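You operate a simulated robot arm through the tools that you are given. There is no shell and no other tool.

You run a simulated two-armed robot. Do the job below in one go: nothing can be reset, and whatever is moved stays where it is left.

## Task
Hold the grey tub on the floor of the blue tray steady with one hand and put the cyan block in it with the other.

The check looks at the end state, three seconds after you hand in, the way a careful person would. Anything else that was tipped, shoved, dropped, spilled or broken makes it a failure.

## Robot
Two 7-joint arms with two-finger parallel grippers on one trunk, on a base that drives. Base frame: it is fixed to the floor where the robot stands at the start and does not move with it; the origin is under the middle of the robot, x ahead of it, y to its left, z up; the surface under the hand at the start is at about z = 0.9. Lengths are in m, angles in degrees, forces in N, time in s.
The left shoulder is at the start at [0.036, 0.101, 1.186], the right one opposite. With the tool pointing down near the work surface each hand reaches from about 0.22 to 0.52 m from the robot's upright axis, wherever it stands, measured 20 degrees to its own side. Places, roughly: grey tub [-1.25, -1.75, 0.75]. Payload 2.4 kg a hand.
The TCP of each hand is the grasp point between the finger pads, 0.024 m short of the fingertips. In the tool frame z runs along the fingers and y along their closing line. The gripper opens to 0.068 m. The fingers are 0.017 m wide and 0.01 m thick; the gripper's body (0.04 by 0.07 m) begins 0.041 m behind the TCP.
Orientation is told as [roll, pitch, yaw] about the base's x, y, z axes, in that order, counted from this pose: with the fingers straight down and closing along the base's y, the tool's x points along the base's -x, its y along +y and its z along -z.

## Interface
- The arms move only by the tool play_rows. It takes "left_targets", "right_targets" or both (then of equal length, played together; a hand with none holds still); each is a list that holds one entry, the list of rows, each a list of 6 numbers: the shift along the base's x, y, z in cm, then the turn, a rotation vector about the base's x, y, z in degrees. In form: [[[x, y, z, rx, ry, rz], ...]]. A call has 1 to 20 rows; each row shifts and turns the commanded pose from where the row before left it. "left_claw" and "right_claw" are, for a hand that has rows, the gripper command, from -1 (shut) to 1 (fully open), values between in proportion, set as the call begins (left out, the last holds). A row lasts 0.2 s, in which the tool goes at most 0.05 m and 8.6 degrees; a call with a longer step from one row to the next is refused whole, and so is a gripper value outside its range. A pose out of reach is approached as far as the arm can. The call stops where the force on the tool passes 40 N (or 10 N more than at its start, if that is more) or the arm is blocked; 0.2 s more then pass. The fingers move at their own pace (about 0.072 m/s each) and stop on an object; they squeeze with about 28 N. The grip force told is the motor's: it shows also when the fingers shut on nothing. Time passes only in rows, and 0.2 s behind the last, so rows that do not move let the fingers close. The reply holds the time, the measured pose of the TCP, the force on the tool along the base axes, the opening and the grip force, in the units named above and with some noise, with the torque about the TCP (base axes, N m) and any sound that the robot's microphone picked up.
- Cameras (640 x 400 px; columns grow to the right, rows downward): "scene" is now at [0.1194, 0.0036, 1.346]; the picture's right is [0.05, -1.00, 0.00], its down [-0.56, -0.03, -0.83] and it looks along [0.83, 0.04, -0.56] (base axes); focal length 287 px, centre (320, 200). "left" rides on the left gripper at [0.084, -0.011, -0.075] in its tool frame; the picture's right is [0.13, 0.99, 0.00], its down [-0.60, 0.08, -0.79] and it looks along [-0.79, 0.10, 0.61] (tool axes); focal length 251 px, centre (320, 200). "right" rides on the right gripper at [0.084, 0.011, -0.075] in its tool frame; the picture's right is [-0.13, 0.99, 0.00], its down [-0.60, -0.08, -0.79] and it looks along [-0.79, -0.10, 0.61] (tool axes); focal length 251 px, centre (320, 200). There is no depth. A picture from a camera that has moved, and an enlarged one, comes with that camera's place and axes in the base frame and with its lens.
- snapshot(camera): a new picture of that camera. The clock stands still meanwhile.
- raise_lower(by): slides the trunk up (or, below 0, down) by that many m; the arms and the scene camera ride with it, the base frame stays. It gives what a move gives, with no picture.
- base_move(legs): drives the robot by 1 to 6 legs, each [ahead, left, turn to the left] in m, m and degrees, along the robot's own axes; the way and the turn of a leg run together, so that a leg with both is an arc; at most 1.5 m and 180 degrees a leg. The arms and the cameras ride along, it lands a little off, and it stops where it bumps. It gives what a move gives.
- pan_tilt(pan, tilt): turns the head with the scene camera to pan (to the left, within 86 degrees either way) and tilt (down, from -29 to 69), counted from straight ahead of the robot. It gives what a move gives.
- zoom(camera, box): a new picture of the part [left, top, right, bottom] of that camera's present view, enlarged. The clock stands still meanwhile.
- sign_off(): hands the job in; it is judged then, once.

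Nothing tells you exact positions but the pictures and the camera data. Unless the task says otherwise, let go and move clear before handing in.

The tools are called after ">>>" as a command line: name --argument value ..., lists and objects as JSON in quotes. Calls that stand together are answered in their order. play_rows: Moves the arms, as the interface text tells. Its arguments: {"type":"object","properties":{"left_targets":{"type":"array"},"left_claw":{"type":"number"},"right_targets":{"type":"array"},"right_claw":{"type":"number"}},"required":[]} The other tools are called the same way: raise_lower (by) slides the trunk up or down; base_move (legs) drives the base; pan_tilt (pan, tilt) turns the head that bears the scene camera; snapshot (camera) takes a picture; zoom (camera, box) takes an enlarged picture of a part of a camera's view; sign_off () hands the job in.

At the start:

```text
time: 0.0
left_tcp_pos: [0.3719, 0.197, 1.1321]
left_orientation: [-0.1, 0.0, 0.0]
left_force: [-0.6, 0.2, -1.1]
left_moment: [-0.03, 0.0, 0.0]
left_grip_width: 0.0679
left_gripper_force: 0.1
right_tcp_pos: [0.4056, -0.1562, 1.1688]
right_orientation: [0.0, 0.0, 0.0]
right_force: [0.6, 0.4, 0.8]
right_moment: [0.0, 0.02, -0.02]
right_grip_width: 0.0681
right_gripper_force: 0.1
trunk travel left (down, up): [-0.4, 0.45]
robot x, y, heading: [0.002, -0.0014, -0.3]
head pan, tilt: [2.7, 34.1]
```

scene: 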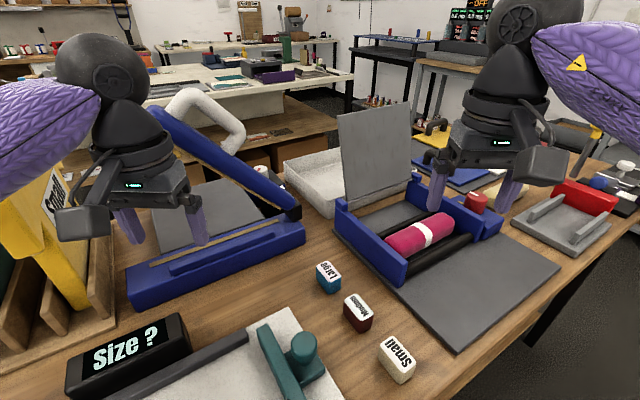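
right: 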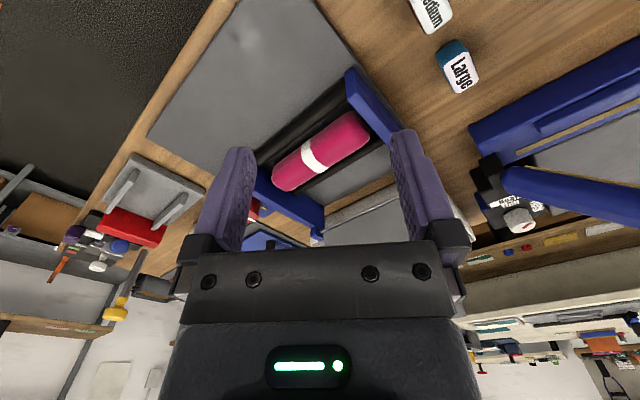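
left: 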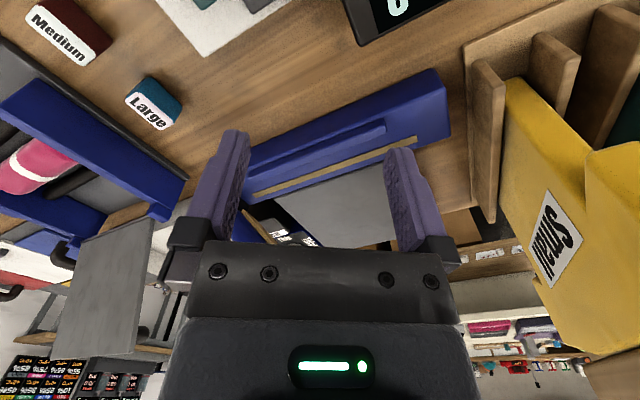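

I see a workbench in front of me, but the grey tub is said to be behind and to my right, near [-1.25, -1.75, 0.75]. I'll look around with the head before driving.

>>> pan_tilt --pan -86 --tilt 25

>>> snapshot --camera "scene"

```text
time: 1.6
left_tcp_pos: [0.371, 0.1965, 1.1305]
left_orientation: [0.0, 0.0, 0.0]
left_force: [0.3, -0.6, 0.7]
left_moment: [0.02, -0.01, 0.02]
left_grip_width: 0.0677
left_gripper_force: 0.2
right_tcp_pos: [0.4045, -0.1567, 1.1689]
right_orientation: [0.1, 0.0, 0.0]
right_force: [0.3, 0.2, -0.1]
right_moment: [0.01, 0.0, 0.01]
right_grip_width: 0.0678
right_gripper_force: 0.0
trunk travel left (down, up): [-0.4, 0.45]
robot x, y, heading: [0.0046, -0.0006, 0.0]
head pan, tilt: [-85.9, 25.0]
```

```text
taken
camera scene: at [0.0375, -0.0925, 1.3604], right [-1.0, -0.07, 0.0], down [-0.03, 0.42, -0.91], along [0.06, -0.9, -0.42], focal length 287 px, centre (320, 200)
```

scene: 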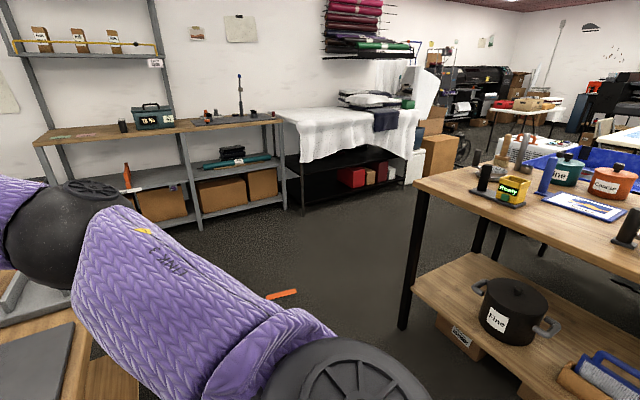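

A table stands to my right rear with pots, a "Ready" box and blue items, and the stated tub position projects onto it. I'll zoom in there.

>>> zoom --camera "scene" --box '[440, 100, 640, 225]'

>>> zoom --camera "scene" --box '[240, 150, 640, 400]'

```text
3.20 times, centred on (540, 162) of scene
camera zoom: at [0.0375, -0.0925, 1.3604], right [-1.0, -0.07, 0.0], down [-0.03, 0.42, -0.91], along [0.06, -0.9, -0.42], focal length 919 px, centre (-384, 320)
```

zoom: 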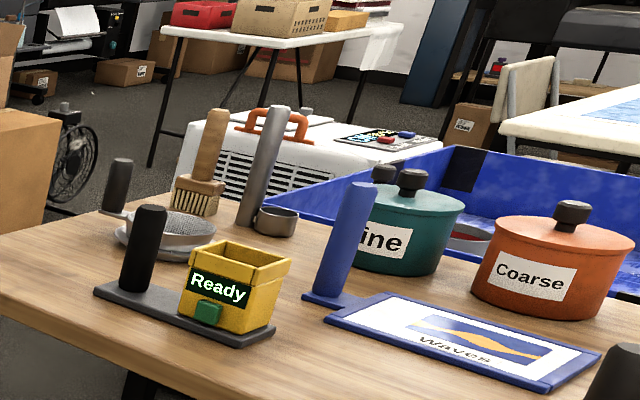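

```text
1.60 times, centred on (440, 275) of scene
camera zoom: at [0.0375, -0.0925, 1.3604], right [-1.0, -0.07, 0.0], down [-0.03, 0.42, -0.91], along [0.06, -0.9, -0.42], focal length 459 px, centre (128, 80)
```

zoom: 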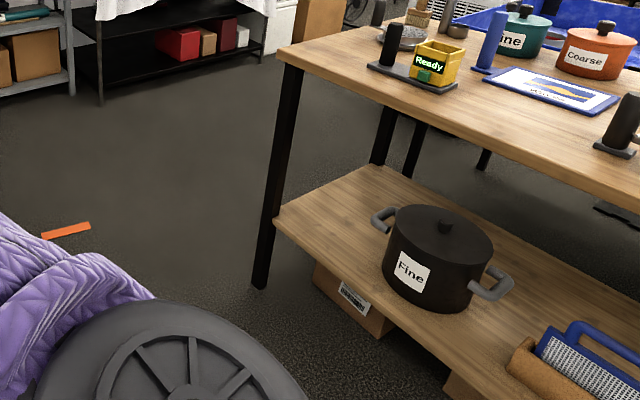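

The tub is not visible from here; there seems to be a big blue tray behind the table on my right rear. I'll check the clearance around my base before driving.

>>> pan_tilt --pan -45 --tilt 55

>>> snapshot --camera "scene"

>>> pan_tilt --pan 0 --tilt 69

>>> snapshot --camera "scene"

>>> pan_tilt --pan -86 --tilt 60

>>> snapshot --camera "scene"

>>> pan_tilt --pan 86 --tilt 35

>>> snapshot --camera "scene"

```text
time: 2.7
left_tcp_pos: [0.3718, 0.1981, 1.131]
left_orientation: [0.0, 0.0, 0.0]
left_force: [-0.4, -0.2, 0.3]
left_moment: [0.03, 0.01, -0.01]
left_grip_width: 0.068
left_gripper_force: 0.1
right_tcp_pos: [0.4034, -0.1558, 1.1689]
right_orientation: [0.1, 0.1, 0.0]
right_force: [0.1, 1.2, 0.7]
right_moment: [0.0, 0.0, -0.02]
right_grip_width: 0.0679
right_gripper_force: 0.2
trunk travel left (down, up): [-0.4, 0.45]
robot x, y, heading: [-0.0007, -0.0029, -0.1]
head pan, tilt: [-45.0, 55.0]
```

```text
taken
camera scene: at [0.0819, -0.0516, 1.3164], right [-0.71, -0.71, 0.0], down [-0.58, 0.58, -0.57], along [0.41, -0.41, -0.82], focal length 287 px, centre (320, 200)
```

scene: 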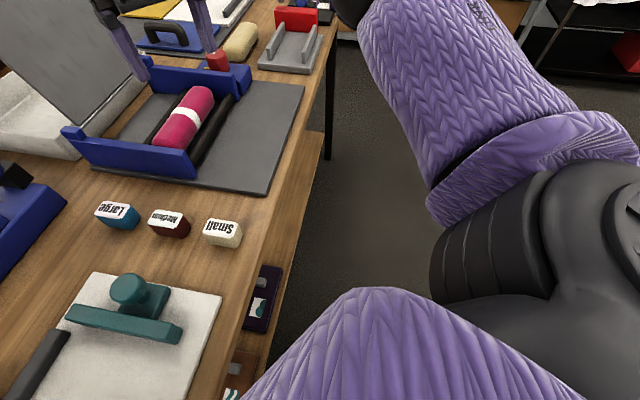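

```text
time: 3.8
left_tcp_pos: [0.3715, 0.1966, 1.13]
left_orientation: [0.0, 0.0, 0.0]
left_force: [0.3, -0.8, -0.3]
left_moment: [0.02, -0.02, 0.01]
left_grip_width: 0.0677
left_gripper_force: 0.0
right_tcp_pos: [0.4045, -0.1552, 1.1687]
right_orientation: [-0.1, 0.0, 0.0]
right_force: [0.8, -0.5, -0.1]
right_moment: [0.02, -0.04, -0.01]
right_grip_width: 0.0679
right_gripper_force: 0.1
trunk travel left (down, up): [-0.4, 0.45]
robot x, y, heading: [-0.0014, -0.0024, 0.0]
head pan, tilt: [0.0, 68.8]
```

```text
taken
camera scene: at [0.0868, -0.0006, 1.301], right [0.0, -1.0, 0.0], down [-0.93, 0.0, -0.36], along [0.36, 0.0, -0.93], focal length 287 px, centre (320, 200)
```

scene: 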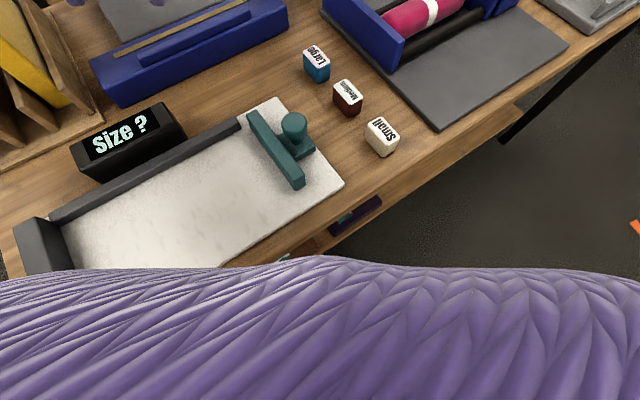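

```text
time: 5.4
left_tcp_pos: [0.3722, 0.1969, 1.1306]
left_orientation: [0.0, 0.0, 0.0]
left_force: [-0.3, -1.0, -0.1]
left_moment: [0.0, -0.01, 0.03]
left_grip_width: 0.0681
left_gripper_force: 0.1
right_tcp_pos: [0.4048, -0.1553, 1.1689]
right_orientation: [0.0, 0.1, 0.0]
right_force: [-0.5, 0.0, 0.5]
right_moment: [0.02, 0.04, -0.04]
right_grip_width: 0.0681
right_gripper_force: 0.0
trunk travel left (down, up): [-0.4, 0.45]
robot x, y, heading: [0.0011, -0.0025, 0.1]
head pan, tilt: [-85.9, 60.0]
```

```text
taken
camera scene: at [0.0357, -0.0671, 1.3103], right [-1.0, -0.07, 0.0], down [-0.06, 0.86, -0.5], along [0.04, -0.5, -0.87], focal length 287 px, centre (320, 200)
```

scene: 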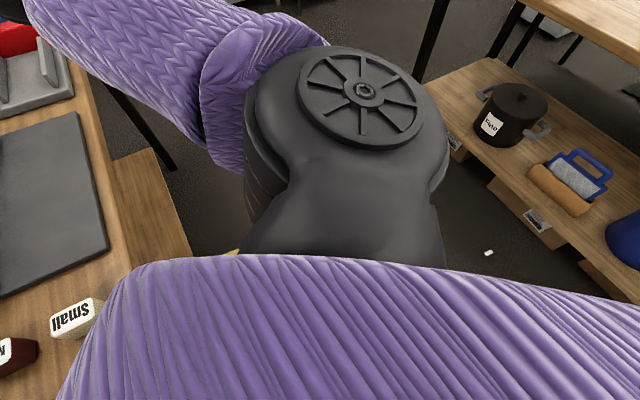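

```text
time: 8.0
left_tcp_pos: [0.3713, 0.198, 1.131]
left_orientation: [0.0, 0.0, 0.0]
left_force: [-0.6, 0.0, 0.4]
left_moment: [-0.01, 0.01, -0.02]
left_grip_width: 0.0681
left_gripper_force: 0.1
right_tcp_pos: [0.4044, -0.1554, 1.1679]
right_orientation: [0.0, 0.0, -0.1]
right_force: [0.5, -0.5, 0.0]
right_moment: [0.02, 0.02, 0.03]
right_grip_width: 0.068
right_gripper_force: 0.0
trunk travel left (down, up): [-0.4, 0.45]
robot x, y, heading: [0.0023, -0.0003, 0.0]
head pan, tilt: [85.9, 35.0]
```

```text
taken
camera scene: at [0.0372, 0.0873, 1.3446], right [1.0, -0.07, 0.0], down [-0.04, -0.57, -0.82], along [0.06, 0.82, -0.57], focal length 287 px, centre (320, 200)
```

scene: 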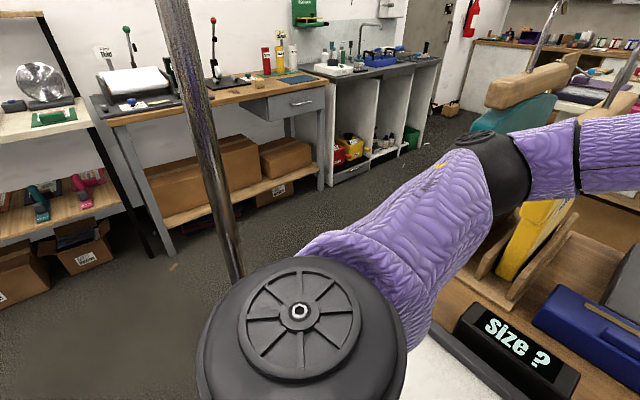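

I'm close to the bench in front, with an aisle between it and the table behind me. I'll raise the trunk and pull the hands in so nothing on the bench gets brushed when I back up and turn.

>>> raise_lower --by 0.25

>>> play_rows --left_targets '[[[-2.5, -1, 1, 0, 0, 0], [-2.5, -1, 1, 0, 0, 0], [-2.5, -1, 1, 0, 0, 0], [-2.5, -1, 1, 0, 0, 0]]]' --right_targets '[[[-3.2, 0, 0.5, 0, 0, 0], [-3.2, 0, 0.5, 0, 0, 0], [-3.2, 0, 0.5, 0, 0, 0], [-3.2, 0, 0.5, 0, 0, 0]]]'

```text
time: 10.6
left_tcp_pos: [0.3719, 0.1979, 1.3811]
left_orientation: [-0.1, 0.0, -0.1]
left_force: [0.1, -0.2, -0.9]
left_moment: [0.0, -0.02, 0.0]
left_grip_width: 0.0677
left_gripper_force: 0.1
right_tcp_pos: [0.4039, -0.1563, 1.4191]
right_orientation: [0.0, 0.1, 0.1]
right_force: [0.4, -0.1, -0.3]
right_moment: [0.05, -0.02, 0.02]
right_grip_width: 0.0679
right_gripper_force: 0.0
trunk travel left (down, up): [-0.65, 0.2]
robot x, y, heading: [0.0008, 0.0016, 0.2]
head pan, tilt: [85.9, 35.0]
```

```text
time: 11.6
left_tcp_pos: [0.2704, 0.1575, 1.4204]
left_orientation: [0.0, 0.0, -0.1]
left_force: [-0.1, 0.3, 0.2]
left_moment: [-0.05, 0.0, 0.0]
left_grip_width: 0.068
left_gripper_force: 0.0
right_tcp_pos: [0.2755, -0.1559, 1.4387]
right_orientation: [0.0, 0.0, 0.0]
right_force: [-0.1, -0.1, -0.7]
right_moment: [-0.02, 0.0, -0.01]
right_grip_width: 0.0682
right_gripper_force: 0.0
trunk travel left (down, up): [-0.65, 0.2]
robot x, y, heading: [-0.002, 0.004, 0.2]
head pan, tilt: [85.9, 35.0]
```

The hands are now high and tucked. I'll look right again from this greater height to see over the table towards the tray.

>>> pan_tilt --pan -86 --tilt 30

>>> snapshot --camera "scene"

>>> zoom --camera "scene" --box '[440, 80, 640, 205]'

>>> zoom --camera "scene" --box '[220, 200, 420, 325]'

```text
time: 14.2
left_tcp_pos: [0.2713, 0.1562, 1.4207]
left_orientation: [0.1, 0.0, 0.0]
left_force: [0.6, 0.0, 0.1]
left_moment: [0.03, -0.03, 0.01]
left_grip_width: 0.0679
left_gripper_force: 0.0
right_tcp_pos: [0.2757, -0.1557, 1.4395]
right_orientation: [0.0, 0.0, 0.0]
right_force: [0.4, -0.4, 0.2]
right_moment: [0.0, 0.04, -0.01]
right_grip_width: 0.068
right_gripper_force: 0.0
trunk travel left (down, up): [-0.65, 0.2]
robot x, y, heading: [-0.0016, -0.0031, 0.2]
head pan, tilt: [-85.9, 30.0]
```

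```text
taken
camera scene: at [0.018, -0.0908, 1.6032], right [-1.0, -0.07, 0.0], down [-0.04, 0.5, -0.87], along [0.06, -0.86, -0.5], focal length 287 px, centre (320, 200)
```

scene: 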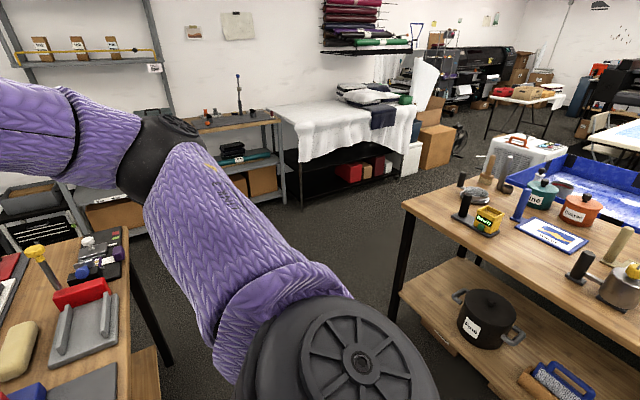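

```text
3.20 times, centred on (540, 142) of scene
camera zoom: at [0.018, -0.0908, 1.6032], right [-1.0, -0.07, 0.0], down [-0.04, 0.5, -0.87], along [0.06, -0.86, -0.5], focal length 919 px, centre (-384, 384)
```

zoom: 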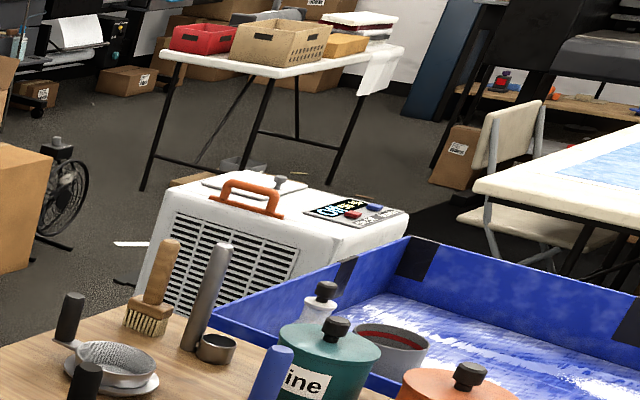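

```text
3.20 times, centred on (320, 262) of scene
camera zoom: at [0.018, -0.0908, 1.6032], right [-1.0, -0.07, 0.0], down [-0.04, 0.5, -0.87], along [0.06, -0.86, -0.5], focal length 919 px, centre (320, 0)
```

zoom: 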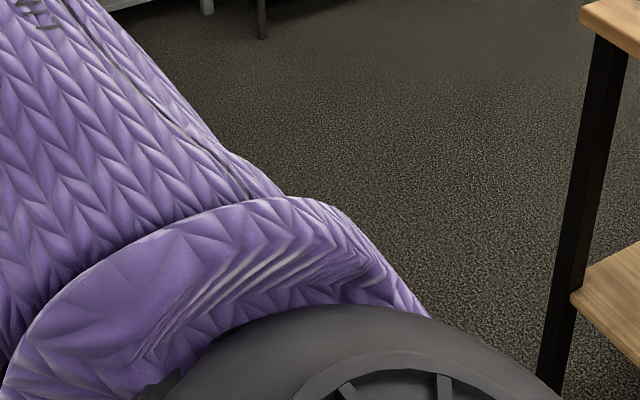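

The blue tray holds a grey tub at about [-1.3, -1.72], near the tray's left end past the corner of the table. I'll back off from the bench, turn right and look again.

>>> base_move --legs '[[-0.2, 0, 0], [0, 0, -82]]'

>>> pan_tilt --pan 0 --tilt 35

>>> snapshot --camera "scene"

>>> pan_tilt --pan -45 --tilt 30

>>> snapshot --camera "scene"

```text
time: 19.3
left_tcp_pos: [-0.0101, -0.248, 1.4199]
left_orientation: [0.0, 0.0, -82.4]
left_force: [-0.2, 0.1, -0.6]
left_moment: [-0.05, -0.01, -0.03]
left_grip_width: 0.068
left_gripper_force: 0.0
right_tcp_pos: [-0.3192, -0.2937, 1.4385]
right_orientation: [0.0, 0.0, -82.4]
right_force: [0.0, 1.1, 0.7]
right_moment: [0.0, 0.03, 0.01]
right_grip_width: 0.0679
right_gripper_force: 0.0
trunk travel left (down, up): [-0.65, 0.2]
robot x, y, heading: [-0.2028, -0.0001, -82.4]
head pan, tilt: [-85.9, 30.0]
```

```text
time: 20.9
left_tcp_pos: [-0.0103, -0.2481, 1.4212]
left_orientation: [0.0, 0.0, -82.4]
left_force: [0.3, 1.5, 0.6]
left_moment: [0.01, -0.01, 0.0]
left_grip_width: 0.0683
left_gripper_force: 0.0
right_tcp_pos: [-0.3192, -0.2944, 1.4401]
right_orientation: [0.0, 0.1, -82.4]
right_force: [-0.5, 0.5, 0.0]
right_moment: [-0.03, -0.03, 0.0]
right_grip_width: 0.0679
right_gripper_force: 0.0
trunk travel left (down, up): [-0.65, 0.2]
robot x, y, heading: [-0.2019, 0.0022, -82.3]
head pan, tilt: [0.0, 35.0]
```

```text
taken
camera scene: at [-0.1888, -0.1002, 1.5954], right [-0.99, -0.13, 0.0], down [-0.08, 0.57, -0.82], along [0.11, -0.81, -0.57], focal length 287 px, centre (320, 200)
```

scene: 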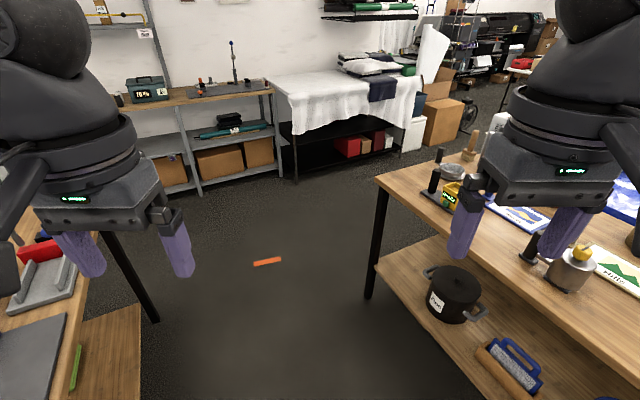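

```text
time: 22.1
left_tcp_pos: [-0.0099, -0.2488, 1.4211]
left_orientation: [0.1, 0.1, -82.4]
left_force: [-0.2, 0.9, 0.4]
left_moment: [0.01, -0.01, -0.01]
left_grip_width: 0.0682
left_gripper_force: 0.0
right_tcp_pos: [-0.3179, -0.294, 1.4397]
right_orientation: [-0.1, 0.0, -82.4]
right_force: [0.1, -0.3, 0.0]
right_moment: [0.0, -0.02, -0.02]
right_grip_width: 0.0679
right_gripper_force: 0.0
trunk travel left (down, up): [-0.65, 0.2]
robot x, y, heading: [-0.2014, 0.0002, -82.5]
head pan, tilt: [-45.0, 30.0]
```

```text
taken
camera scene: at [-0.2552, -0.0848, 1.6032], right [-0.79, 0.61, 0.0], down [0.3, 0.4, -0.87], along [-0.53, -0.69, -0.5], focal length 287 px, centre (320, 200)
```

scene: 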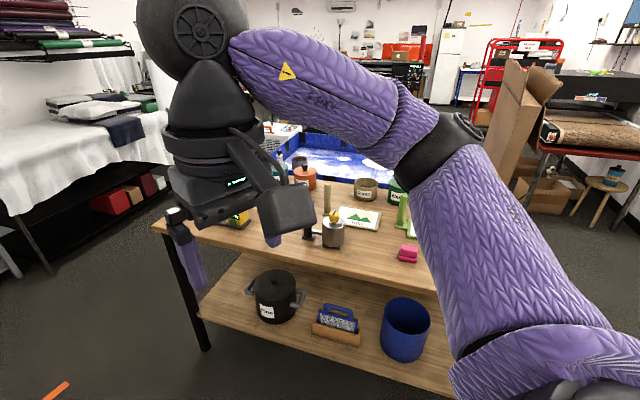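

The lane between the table corner and the orange strip on the floor is about 0.6 m wide, so I'll drive down the middle of it and look again.

>>> base_move --legs '[[1.0, 0.03, 0]]'

>>> pan_tilt --pan -60 --tilt 35

>>> snapshot --camera "scene"

>>> pan_tilt --pan 0 --tilt 60

>>> snapshot --camera "scene"

```text
time: 27.2
left_tcp_pos: [0.1484, -1.2248, 1.421]
left_orientation: [0.0, 0.0, -82.6]
left_force: [0.3, -0.1, -0.3]
left_moment: [0.03, 0.04, 0.01]
left_grip_width: 0.0681
left_gripper_force: 0.0
right_tcp_pos: [-0.1616, -1.2699, 1.4387]
right_orientation: [0.1, -0.1, -82.5]
right_force: [0.6, 0.9, -0.6]
right_moment: [0.0, 0.01, 0.01]
right_grip_width: 0.0679
right_gripper_force: 0.2
trunk travel left (down, up): [-0.65, 0.2]
robot x, y, heading: [-0.0433, -0.9694, -82.6]
head pan, tilt: [-45.0, 30.0]
```

```text
time: 28.0
left_tcp_pos: [0.1476, -1.2243, 1.4226]
left_orientation: [-0.1, -0.1, -82.6]
left_force: [-0.9, 0.2, 0.2]
left_moment: [0.03, 0.04, 0.0]
left_grip_width: 0.0677
left_gripper_force: 0.0
right_tcp_pos: [-0.1601, -1.27, 1.4392]
right_orientation: [0.0, 0.0, -82.6]
right_force: [0.4, -0.4, 0.2]
right_moment: [0.02, 0.0, 0.0]
right_grip_width: 0.0679
right_gripper_force: 0.2
trunk travel left (down, up): [-0.65, 0.2]
robot x, y, heading: [-0.0402, -0.9772, -82.4]
head pan, tilt: [-60.0, 35.0]
```

```text
taken
camera scene: at [-0.1114, -1.0421, 1.5955], right [-0.61, 0.79, 0.0], down [0.46, 0.35, -0.82], along [-0.65, -0.5, -0.57], focal length 287 px, centre (320, 200)
```

scene: 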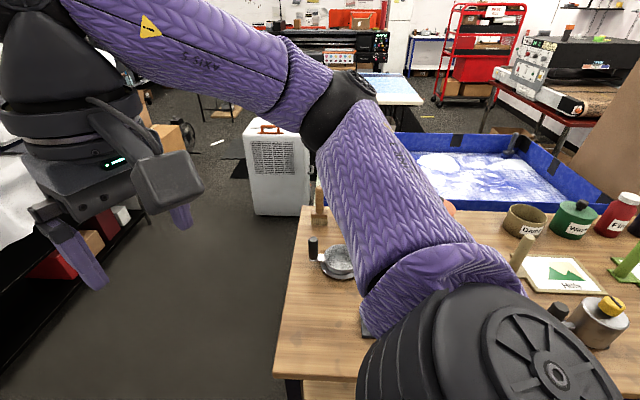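

```text
time: 29.3
left_tcp_pos: [0.1483, -1.2241, 1.4211]
left_orientation: [0.1, -0.1, -82.7]
left_force: [0.1, -0.6, 0.3]
left_moment: [0.0, -0.02, -0.03]
left_grip_width: 0.0679
left_gripper_force: 0.1
right_tcp_pos: [-0.162, -1.269, 1.4391]
right_orientation: [-0.1, 0.0, -82.7]
right_force: [0.7, 0.1, -0.4]
right_moment: [-0.01, 0.05, -0.02]
right_grip_width: 0.0679
right_gripper_force: 0.1
trunk travel left (down, up): [-0.65, 0.2]
robot x, y, heading: [-0.0431, -0.9786, -82.5]
head pan, tilt: [0.0, 60.0]
```

```text
taken
camera scene: at [-0.033, -1.0546, 1.5611], right [-0.99, -0.13, 0.0], down [-0.11, 0.86, -0.5], along [0.06, -0.5, -0.87], focal length 287 px, centre (320, 200)
```

scene: 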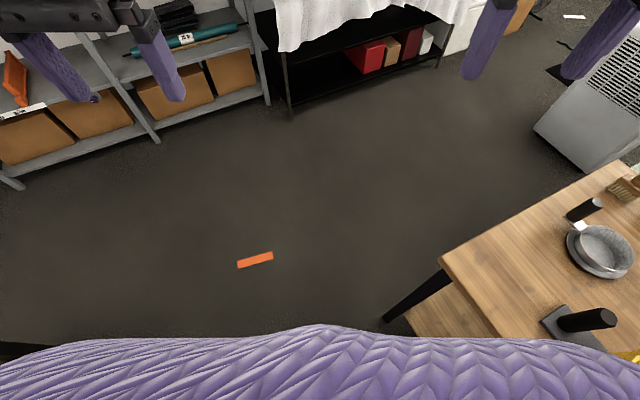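

The white cabinet stands well back at about [-1.4..-1.7, -2.4..-2.8], which leaves room to stand at the left end of the tray near [-1.0, -2.2]. I'll drive round the table corner in steps.

>>> base_move --legs '[[0.75, 0.02, 0], [0, 0, -90], [0.5, 0.42, 0]]'

>>> pan_tilt --pan -20 --tilt 35

>>> snapshot --camera "scene"

>>> pan_tilt --pan 0 --tilt 55

>>> snapshot --camera "scene"

```text
time: 40.4
left_tcp_pos: [-0.6342, -2.3833, 1.4213]
left_orientation: [0.0, 0.1, -173.4]
left_force: [0.5, -0.2, 0.3]
left_moment: [-0.01, 0.01, -0.02]
left_grip_width: 0.0681
left_gripper_force: 0.1
right_tcp_pos: [-0.6748, -2.0736, 1.4377]
right_orientation: [0.0, 0.1, -173.4]
right_force: [0.1, 0.3, 0.7]
right_moment: [0.0, -0.04, 0.0]
right_grip_width: 0.0682
right_gripper_force: 0.0
trunk travel left (down, up): [-0.65, 0.2]
robot x, y, heading: [-0.3814, -2.1967, -173.4]
head pan, tilt: [0.0, 60.0]
```

```text
time: 41.3
left_tcp_pos: [-0.6344, -2.3833, 1.4208]
left_orientation: [-0.1, 0.0, -173.4]
left_force: [0.4, 0.0, 0.5]
left_moment: [-0.03, 0.0, 0.0]
left_grip_width: 0.0682
left_gripper_force: 0.0
right_tcp_pos: [-0.6748, -2.0729, 1.4388]
right_orientation: [0.0, 0.0, -173.4]
right_force: [-0.2, -0.2, 0.3]
right_moment: [0.0, -0.01, -0.01]
right_grip_width: 0.0681
right_gripper_force: 0.1
trunk travel left (down, up): [-0.65, 0.2]
robot x, y, heading: [-0.3845, -2.1943, -173.0]
head pan, tilt: [-20.0, 35.0]
```

```text
taken
camera scene: at [-0.481, -2.1776, 1.5953], right [0.23, 0.97, 0.0], down [0.56, -0.13, -0.82], along [-0.8, 0.19, -0.57], focal length 287 px, centre (320, 200)
```

scene: 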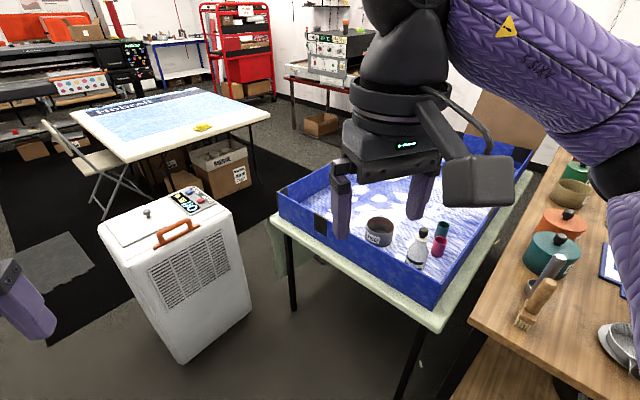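

```text
time: 42.1
left_tcp_pos: [-0.6341, -2.3834, 1.4191]
left_orientation: [0.0, -0.1, -173.4]
left_force: [0.6, 0.1, 0.0]
left_moment: [0.03, 0.03, 0.01]
left_grip_width: 0.0683
left_gripper_force: 0.1
right_tcp_pos: [-0.6741, -2.0713, 1.4377]
right_orientation: [0.0, 0.0, -173.4]
right_force: [1.0, -0.1, 0.0]
right_moment: [0.0, 0.01, 0.0]
right_grip_width: 0.0679
right_gripper_force: 0.1
trunk travel left (down, up): [-0.65, 0.2]
robot x, y, heading: [-0.3821, -2.1944, -173.4]
head pan, tilt: [0.0, 55.0]
```

```text
taken
camera scene: at [-0.467, -2.2061, 1.5672], right [-0.11, 0.99, 0.0], down [0.81, 0.09, -0.57], along [-0.57, -0.07, -0.82], focal length 287 px, centre (320, 200)
```

scene: 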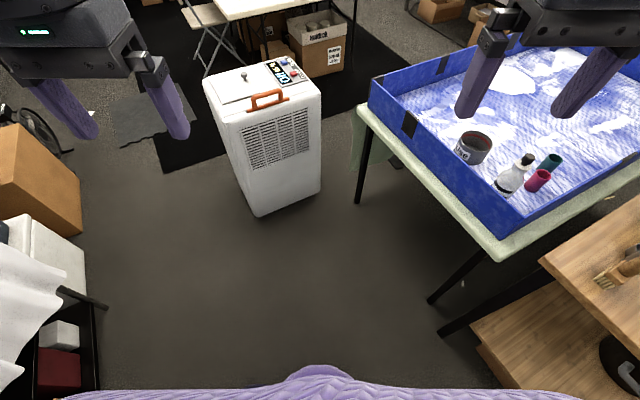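

Now I see the blue tray on its own low table, with the grey tub, a white bottle and small coloured cups in it. I'll zoom in to look for the cyan block.

>>> zoom --camera "scene" --box '[400, 100, 640, 250]'

>>> zoom --camera "right" --box '[0, 0, 640, 400]'

```text
2.67 times, centred on (520, 175) of scene
camera zoom: at [-0.467, -2.2061, 1.5672], right [-0.11, 0.99, 0.0], down [0.81, 0.09, -0.57], along [-0.57, -0.07, -0.82], focal length 766 px, centre (-213, 267)
```

zoom: 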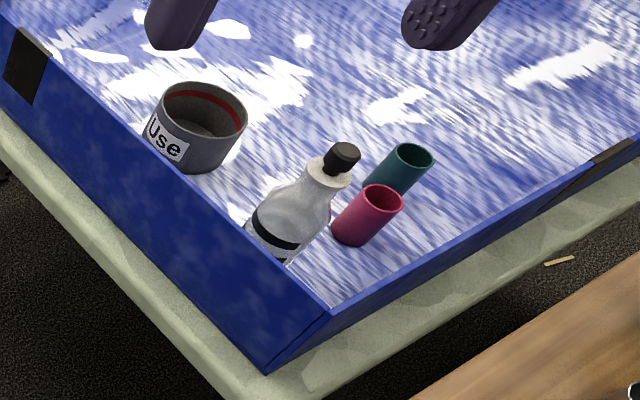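

```text
1.00 times, centred on (320, 200) of right (not enlarged: the box is as wide or as high as the picture)
camera zoom: at [-0.5907, -2.0731, 1.5138], right [-0.01, -1.0, 0.0], down [-0.61, 0.01, 0.79], along [-0.79, 0.01, -0.61], focal length 251 px, centre (320, 200)
```

zoom: 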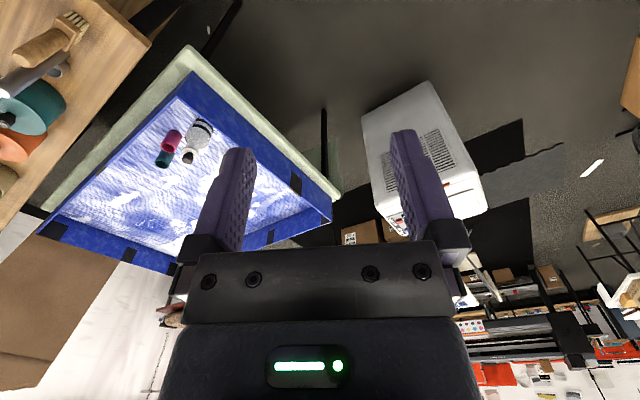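

The tub ("Use") sits at about [-1.33, -1.70], 0.18 m inside the tray's left wall, whose rim is at z≈0.86. The cyan block isn't visible yet, so I'll move to the tray's end, face it and look inside.

>>> base_move --legs '[[0.6, -0.04, 0], [0, 0, -61.6]]'

>>> pan_tilt --pan 0 --tilt 45

>>> snapshot --camera "scene"

>>> snapshot --camera "left"

>>> snapshot --camera "right"

```text
time: 48.2
left_tcp_pos: [-1.2639, -2.09, 1.4209]
left_orientation: [0.1, 0.0, 124.7]
left_force: [-0.4, 0.1, -0.5]
left_moment: [0.01, 0.03, -0.01]
left_grip_width: 0.0681
left_gripper_force: 0.0
right_tcp_pos: [-1.0088, -1.907, 1.4387]
right_orientation: [0.0, -0.1, 124.6]
right_force: [-0.2, 0.3, -0.5]
right_moment: [-0.03, -0.02, -0.01]
right_grip_width: 0.0682
right_gripper_force: 0.0
trunk travel left (down, up): [-0.65, 0.2]
robot x, y, heading: [-0.9793, -2.2225, 124.8]
head pan, tilt: [0.0, 55.0]
```

```text
time: 49.0
left_tcp_pos: [-1.2647, -2.0895, 1.4211]
left_orientation: [0.0, -0.1, 124.7]
left_force: [0.3, -0.6, -0.5]
left_moment: [0.03, 0.01, -0.07]
left_grip_width: 0.0681
left_gripper_force: 0.1
right_tcp_pos: [-1.0109, -1.9067, 1.4385]
right_orientation: [-0.1, 0.0, 124.7]
right_force: [0.8, 0.2, 0.2]
right_moment: [0.0, -0.01, 0.04]
right_grip_width: 0.068
right_gripper_force: 0.0
trunk travel left (down, up): [-0.65, 0.2]
robot x, y, heading: [-0.9809, -2.223, 124.9]
head pan, tilt: [0.0, 45.0]
```

```text
taken
camera scene: at [-1.0348, -2.147, 1.5806], right [0.82, 0.57, 0.0], down [0.4, -0.58, -0.71], along [-0.4, 0.58, -0.71], focal length 287 px, centre (320, 200)
```

scene: 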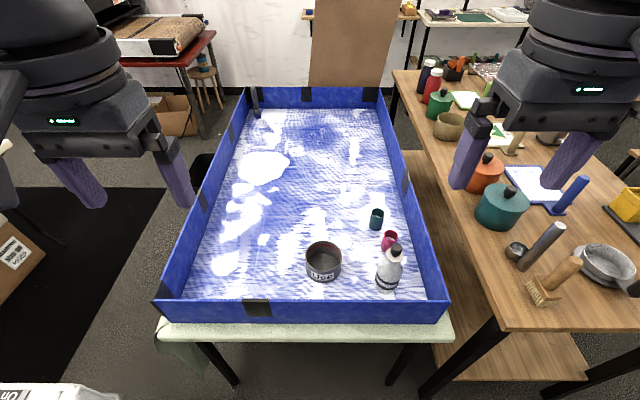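

```text
taken
camera left: at [-1.2083, -2.1519, 1.4963], right [-0.74, -0.67, 0.0], down [-0.41, 0.45, 0.79], along [-0.53, 0.59, -0.61], focal length 251 px, centre (320, 200)
```

left: 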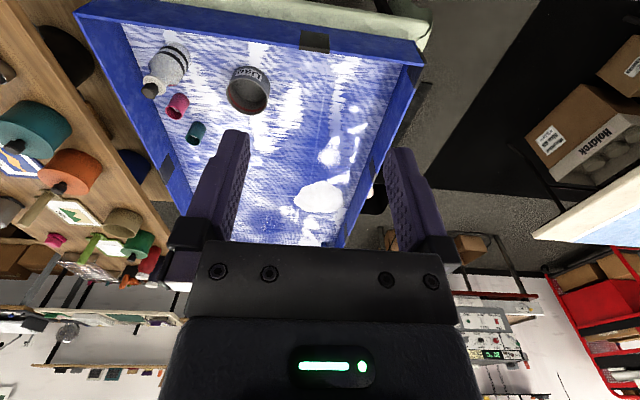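

```text
taken
camera right: at [-0.9719, -1.9818, 1.5138], right [-0.89, -0.46, 0.0], down [-0.28, 0.54, 0.79], along [-0.36, 0.7, -0.61], focal length 251 px, centre (320, 200)
```

right: 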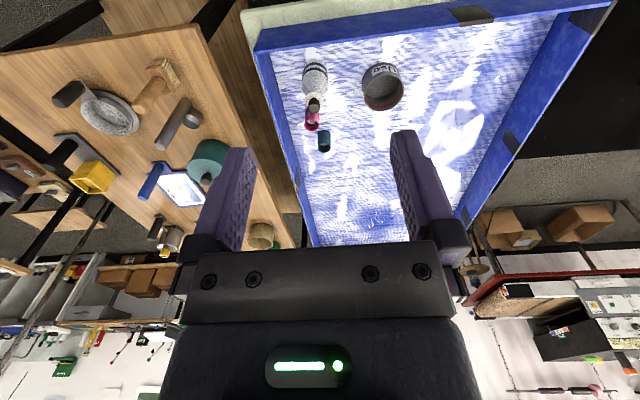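

The tray holds the grey tub, the white bottle, and a magenta and a teal or cyan small item; nothing else cyan shows so far. I'll zoom to identify them.

>>> zoom --camera "scene" --box '[280, 190, 440, 290]'

>>> zoom --camera "right" --box '[260, 30, 420, 190]'

>>> zoom --camera "scene" --box '[380, 50, 640, 320]'

>>> zoom --camera "scene" --box '[200, 80, 400, 205]'

```text
4.00 times, centred on (360, 240) of scene
camera zoom: at [-1.0348, -2.147, 1.5806], right [0.82, 0.57, 0.0], down [0.4, -0.58, -0.71], along [-0.4, 0.58, -0.71], focal length 1148 px, centre (160, 40)
```

zoom: 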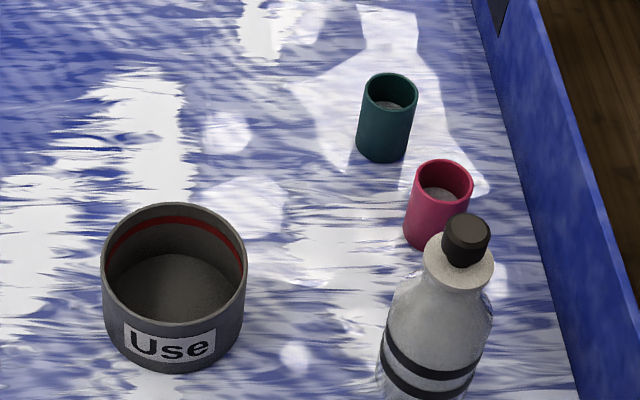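

```text
2.50 times, centred on (340, 110) of right
camera zoom: at [-0.9719, -1.9818, 1.5138], right [-0.89, -0.46, 0.0], down [-0.28, 0.54, 0.79], along [-0.36, 0.7, -0.61], focal length 629 px, centre (270, 425)
```

zoom: 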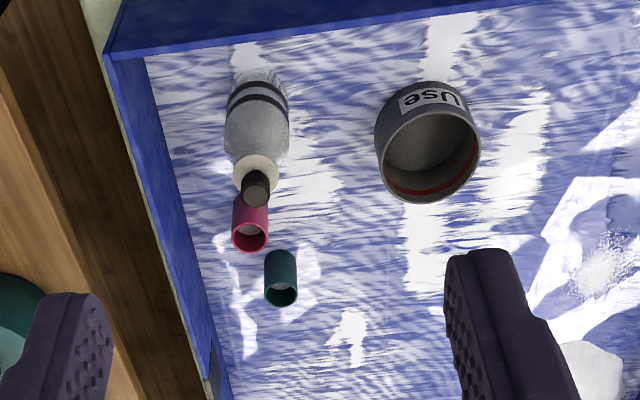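

```text
1.48 times, centred on (510, 185) of scene
camera zoom: at [-1.0348, -2.147, 1.5806], right [0.82, 0.57, 0.0], down [0.4, -0.58, -0.71], along [-0.4, 0.58, -0.71], focal length 425 px, centre (38, 222)
```

zoom: 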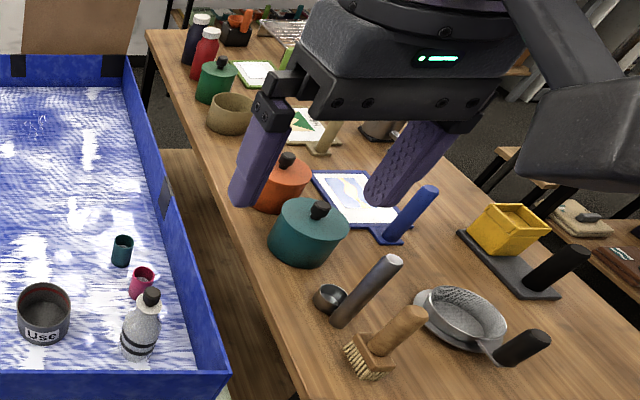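

```text
3.20 times, centred on (300, 142) of scene
camera zoom: at [-1.0348, -2.147, 1.5806], right [0.82, 0.57, 0.0], down [0.4, -0.58, -0.71], along [-0.4, 0.58, -0.71], focal length 919 px, centre (384, 384)
```

zoom: 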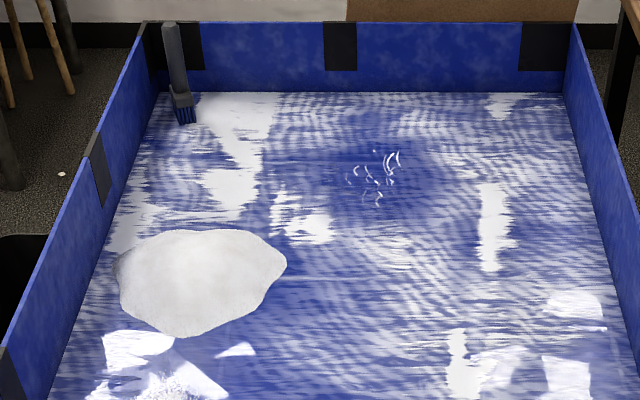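

The two small coloured items look like hollow cups, not blocks. The turquoise "Large" block on the starting bench may be the cyan block, but I'll survey this area first before deciding.

>>> pan_tilt --pan -50 --tilt 30

>>> snapshot --camera "scene"

>>> pan_tilt --pan -30 --tilt 25

>>> zoom --camera "scene" --box '[100, 100, 420, 300]'

>>> pan_tilt --pan -86 --tilt 25

>>> snapshot --camera "scene"

>>> pan_tilt --pan 60 --tilt 25

>>> snapshot --camera "scene"

```text
time: 50.1
left_tcp_pos: [-1.2644, -2.0886, 1.4208]
left_orientation: [0.0, 0.0, 124.7]
left_force: [-0.3, 0.7, -0.1]
left_moment: [0.03, -0.02, 0.01]
left_grip_width: 0.0681
left_gripper_force: 0.0
right_tcp_pos: [-1.01, -1.9083, 1.4378]
right_orientation: [0.0, 0.0, 124.7]
right_force: [0.4, -0.6, -0.4]
right_moment: [-0.02, -0.05, 0.0]
right_grip_width: 0.0678
right_gripper_force: 0.0
trunk travel left (down, up): [-0.65, 0.2]
robot x, y, heading: [-0.9851, -2.2214, 124.8]
head pan, tilt: [-50.0, 30.0]
```

```text
taken
camera scene: at [-0.9647, -2.1265, 1.6032], right [0.96, -0.26, 0.0], down [-0.13, -0.48, -0.87], along [0.23, 0.84, -0.5], focal length 287 px, centre (320, 200)
```

scene: 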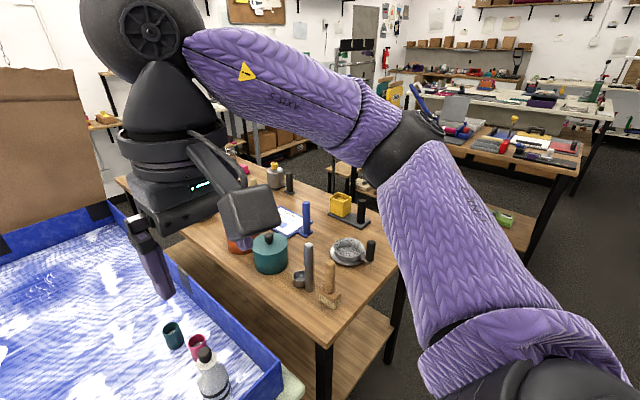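

```text
time: 51.0
left_tcp_pos: [-1.2644, -2.0888, 1.4214]
left_orientation: [0.0, 0.0, 124.7]
left_force: [0.1, 0.3, -0.1]
left_moment: [-0.06, 0.02, 0.0]
left_grip_width: 0.0681
left_gripper_force: 0.0
right_tcp_pos: [-1.0112, -1.9068, 1.4378]
right_orientation: [0.0, 0.1, 124.7]
right_force: [0.3, -0.2, -0.5]
right_moment: [0.0, -0.01, -0.03]
right_grip_width: 0.0677
right_gripper_force: 0.0
trunk travel left (down, up): [-0.65, 0.2]
robot x, y, heading: [-0.9815, -2.2282, 124.9]
head pan, tilt: [-30.0, 25.0]
```

```text
2.00 times, centred on (260, 200) of scene
camera zoom: at [-0.9959, -2.122, 1.6112], right [1.0, 0.08, 0.0], down [0.03, -0.42, -0.91], along [-0.07, 0.9, -0.42], focal length 574 px, centre (440, 200)
```

zoom: 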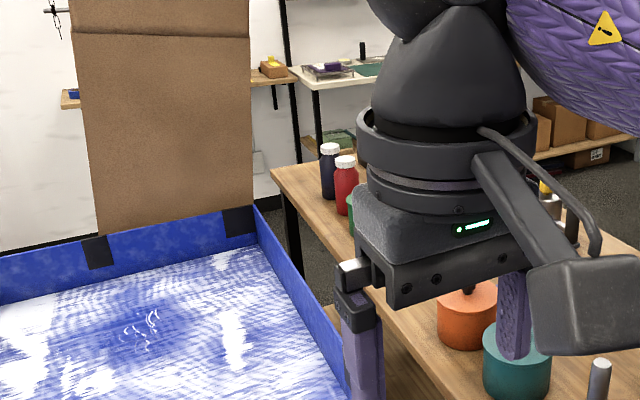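

```text
time: 52.2
left_tcp_pos: [-1.2646, -2.0907, 1.4196]
left_orientation: [0.0, 0.0, 124.7]
left_force: [-1.3, 0.7, -1.1]
left_moment: [-0.04, 0.01, -0.03]
left_grip_width: 0.0681
left_gripper_force: 0.1
right_tcp_pos: [-1.0105, -1.9075, 1.4394]
right_orientation: [0.0, 0.0, 124.6]
right_force: [0.2, 0.0, 0.1]
right_moment: [0.0, -0.01, 0.0]
right_grip_width: 0.0682
right_gripper_force: 0.0
trunk travel left (down, up): [-0.65, 0.2]
robot x, y, heading: [-0.9814, -2.2228, 124.5]
head pan, tilt: [-85.9, 25.0]
```

```text
taken
camera scene: at [-0.9167, -2.156, 1.6112], right [0.63, -0.78, 0.0], down [-0.33, -0.27, -0.91], along [0.71, 0.57, -0.42], focal length 287 px, centre (320, 200)
```

scene: 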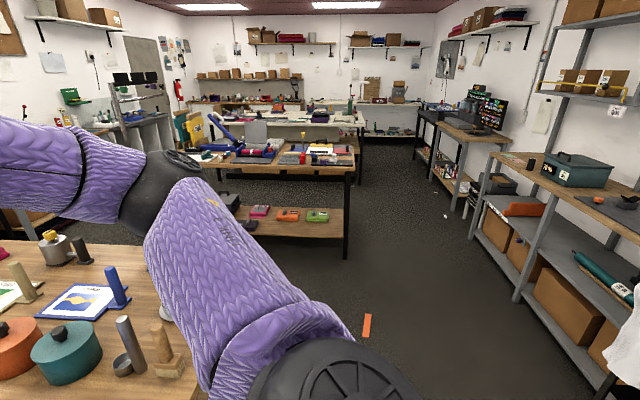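

```text
time: 54.5
left_tcp_pos: [-1.2653, -2.0891, 1.4208]
left_orientation: [0.1, 0.0, 124.7]
left_force: [0.6, 0.3, -0.1]
left_moment: [0.01, -0.02, 0.02]
left_grip_width: 0.0676
left_gripper_force: 0.0
right_tcp_pos: [-1.0105, -1.9075, 1.439]
right_orientation: [0.1, -0.1, 124.6]
right_force: [-0.5, -1.0, 0.0]
right_moment: [-0.04, 0.01, 0.0]
right_grip_width: 0.068
right_gripper_force: 0.2
trunk travel left (down, up): [-0.65, 0.2]
robot x, y, heading: [-0.9813, -2.2235, 124.7]
head pan, tilt: [60.0, 25.0]
```

```text
taken
camera scene: at [-1.0803, -2.2214, 1.6112], right [-0.08, 1.0, 0.0], down [0.42, 0.03, -0.91], along [-0.9, -0.07, -0.42], focal length 287 px, centre (320, 200)
```

scene: 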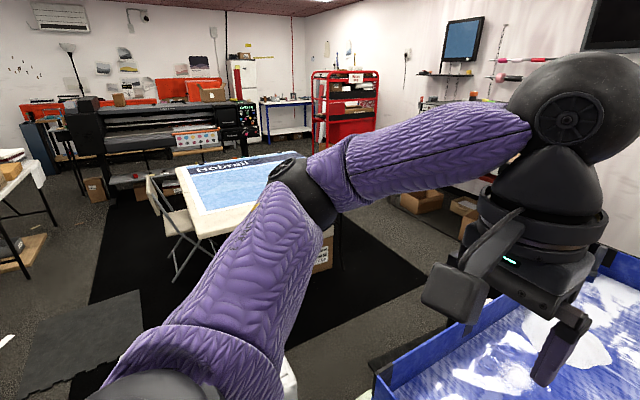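

Nothing else cyan shows around the tray, so the turquoise "Large" block on the starting bench is the best candidate. I'll retrace the same clear lane back to the bench and inspect it.

>>> base_move --legs '[[0, 0, 61.6], [-0.6, 0.04, 0], [-0.5, -0.42, 0], [0, 0, 90]]'

```text
time: 67.7
left_tcp_pos: [0.2609, -1.9953, 1.4217]
left_orientation: [-0.1, 0.0, -84.5]
left_force: [0.0, 0.3, 1.0]
left_moment: [-0.01, -0.01, -0.04]
left_grip_width: 0.0679
left_gripper_force: 0.1
right_tcp_pos: [-0.0502, -2.0285, 1.4394]
right_orientation: [-0.1, 0.0, -84.5]
right_force: [-0.5, 0.6, 1.2]
right_moment: [0.02, 0.01, -0.01]
right_grip_width: 0.068
right_gripper_force: 0.1
trunk travel left (down, up): [-0.65, 0.2]
robot x, y, heading: [0.0798, -1.7385, -84.4]
head pan, tilt: [60.0, 25.0]
```

I'm at [0.08, -1.74], heading -84°. I'll reverse up the lane to [-0.2, 0] and turn to face the bench again.

>>> base_move --legs '[[-0.344, -0.027, 0], [-1.41, -0.082, 0], [0, 0, 84.4]]'

>>> pan_tilt --pan 0 --tilt 40

>>> snapshot --camera "scene"

>>> zoom --camera "scene" --box '[240, 160, 480, 310]'

```text
time: 80.2
left_tcp_pos: [0.0671, 0.1625, 1.4213]
left_orientation: [0.0, 0.0, 0.7]
left_force: [0.4, 0.2, -0.2]
left_moment: [0.01, 0.03, 0.01]
left_grip_width: 0.0683
left_gripper_force: 0.1
right_tcp_pos: [0.0753, -0.1489, 1.4383]
right_orientation: [0.0, 0.0, 0.6]
right_force: [0.0, 0.4, 0.1]
right_moment: [-0.05, -0.04, 0.0]
right_grip_width: 0.0678
right_gripper_force: 0.0
trunk travel left (down, up): [-0.65, 0.2]
robot x, y, heading: [-0.201, 0.0029, 0.6]
head pan, tilt: [60.0, 25.0]
```

```text
time: 81.5
left_tcp_pos: [0.0674, 0.1631, 1.4207]
left_orientation: [0.0, 0.0, 0.7]
left_force: [0.3, 0.0, -0.1]
left_moment: [0.0, -0.01, 0.05]
left_grip_width: 0.0682
left_gripper_force: 0.1
right_tcp_pos: [0.0763, -0.1494, 1.4394]
right_orientation: [0.0, 0.1, 0.6]
right_force: [0.6, 0.5, 0.0]
right_moment: [0.0, -0.03, 0.0]
right_grip_width: 0.0678
right_gripper_force: 0.0
trunk travel left (down, up): [-0.65, 0.2]
robot x, y, heading: [-0.1995, 0.0072, 0.5]
head pan, tilt: [0.0, 40.0]
```

```text
taken
camera scene: at [-0.1057, 0.0042, 1.5879], right [0.01, -1.0, 0.0], down [-0.64, -0.01, -0.77], along [0.77, 0.01, -0.64], focal length 287 px, centre (320, 200)
```

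scene: 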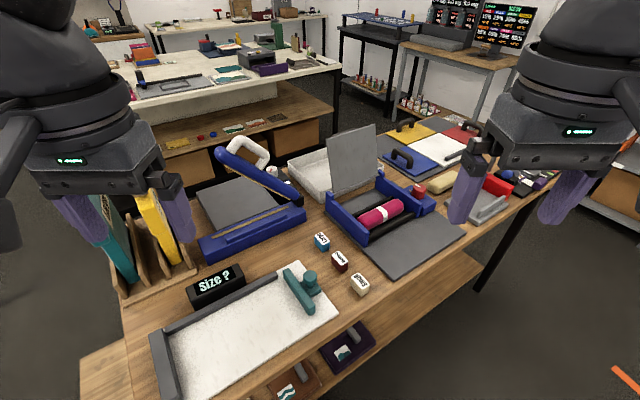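

```text
2.67 times, centred on (360, 235) of scene
camera zoom: at [-0.1057, 0.0042, 1.5879], right [0.01, -1.0, 0.0], down [-0.64, -0.01, -0.77], along [0.77, 0.01, -0.64], focal length 766 px, centre (213, 107)
```

zoom: 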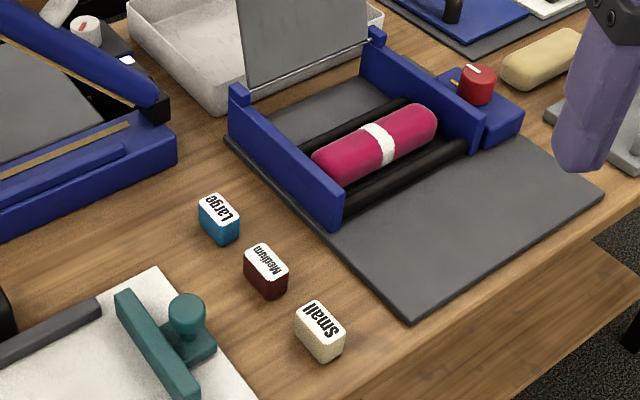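

The "Large" block is turquoise, next to a maroon and a cream one. I'll briefly check the rest of the bench and the far tables for a better "cyan block" before committing.

>>> zoom --camera "scene" --box '[80, 0, 340, 160]'

>>> zoom --camera "scene" --box '[330, 0, 570, 200]'

>>> zoom --camera "scene" --box '[250, 300, 400, 400]'

```text
2.46 times, centred on (210, 80) of scene
camera zoom: at [-0.1057, 0.0042, 1.5879], right [0.01, -1.0, 0.0], down [-0.64, -0.01, -0.77], along [0.77, 0.01, -0.64], focal length 707 px, centre (591, 495)
```

zoom: 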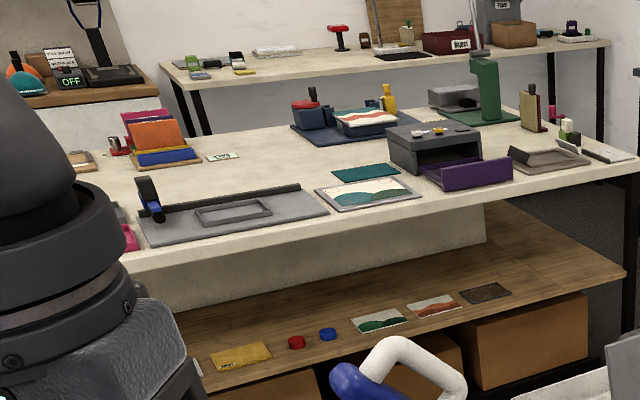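

```text
2.00 times, centred on (450, 100) of scene
camera zoom: at [-0.1057, 0.0042, 1.5879], right [0.01, -1.0, 0.0], down [-0.64, -0.01, -0.77], along [0.77, 0.01, -0.64], focal length 574 px, centre (60, 400)
```

zoom: 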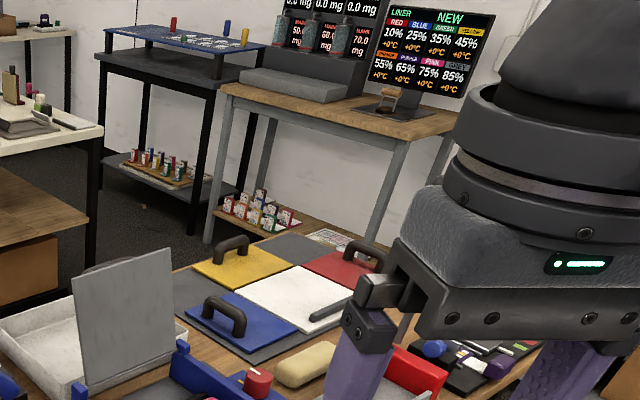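

```text
4.00 times, centred on (325, 350) of scene
camera zoom: at [-0.1057, 0.0042, 1.5879], right [0.01, -1.0, 0.0], down [-0.64, -0.01, -0.77], along [0.77, 0.01, -0.64], focal length 1148 px, centre (300, -400)
```

zoom: 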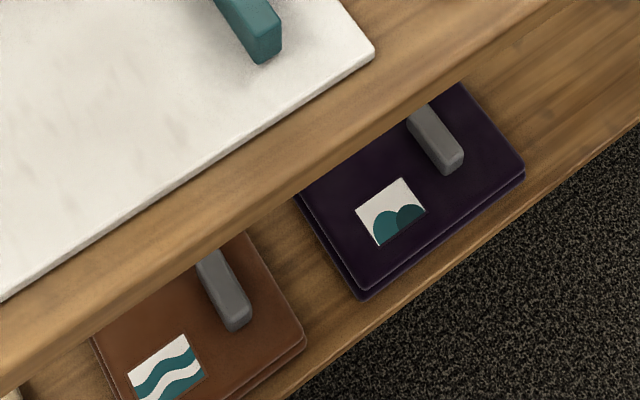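

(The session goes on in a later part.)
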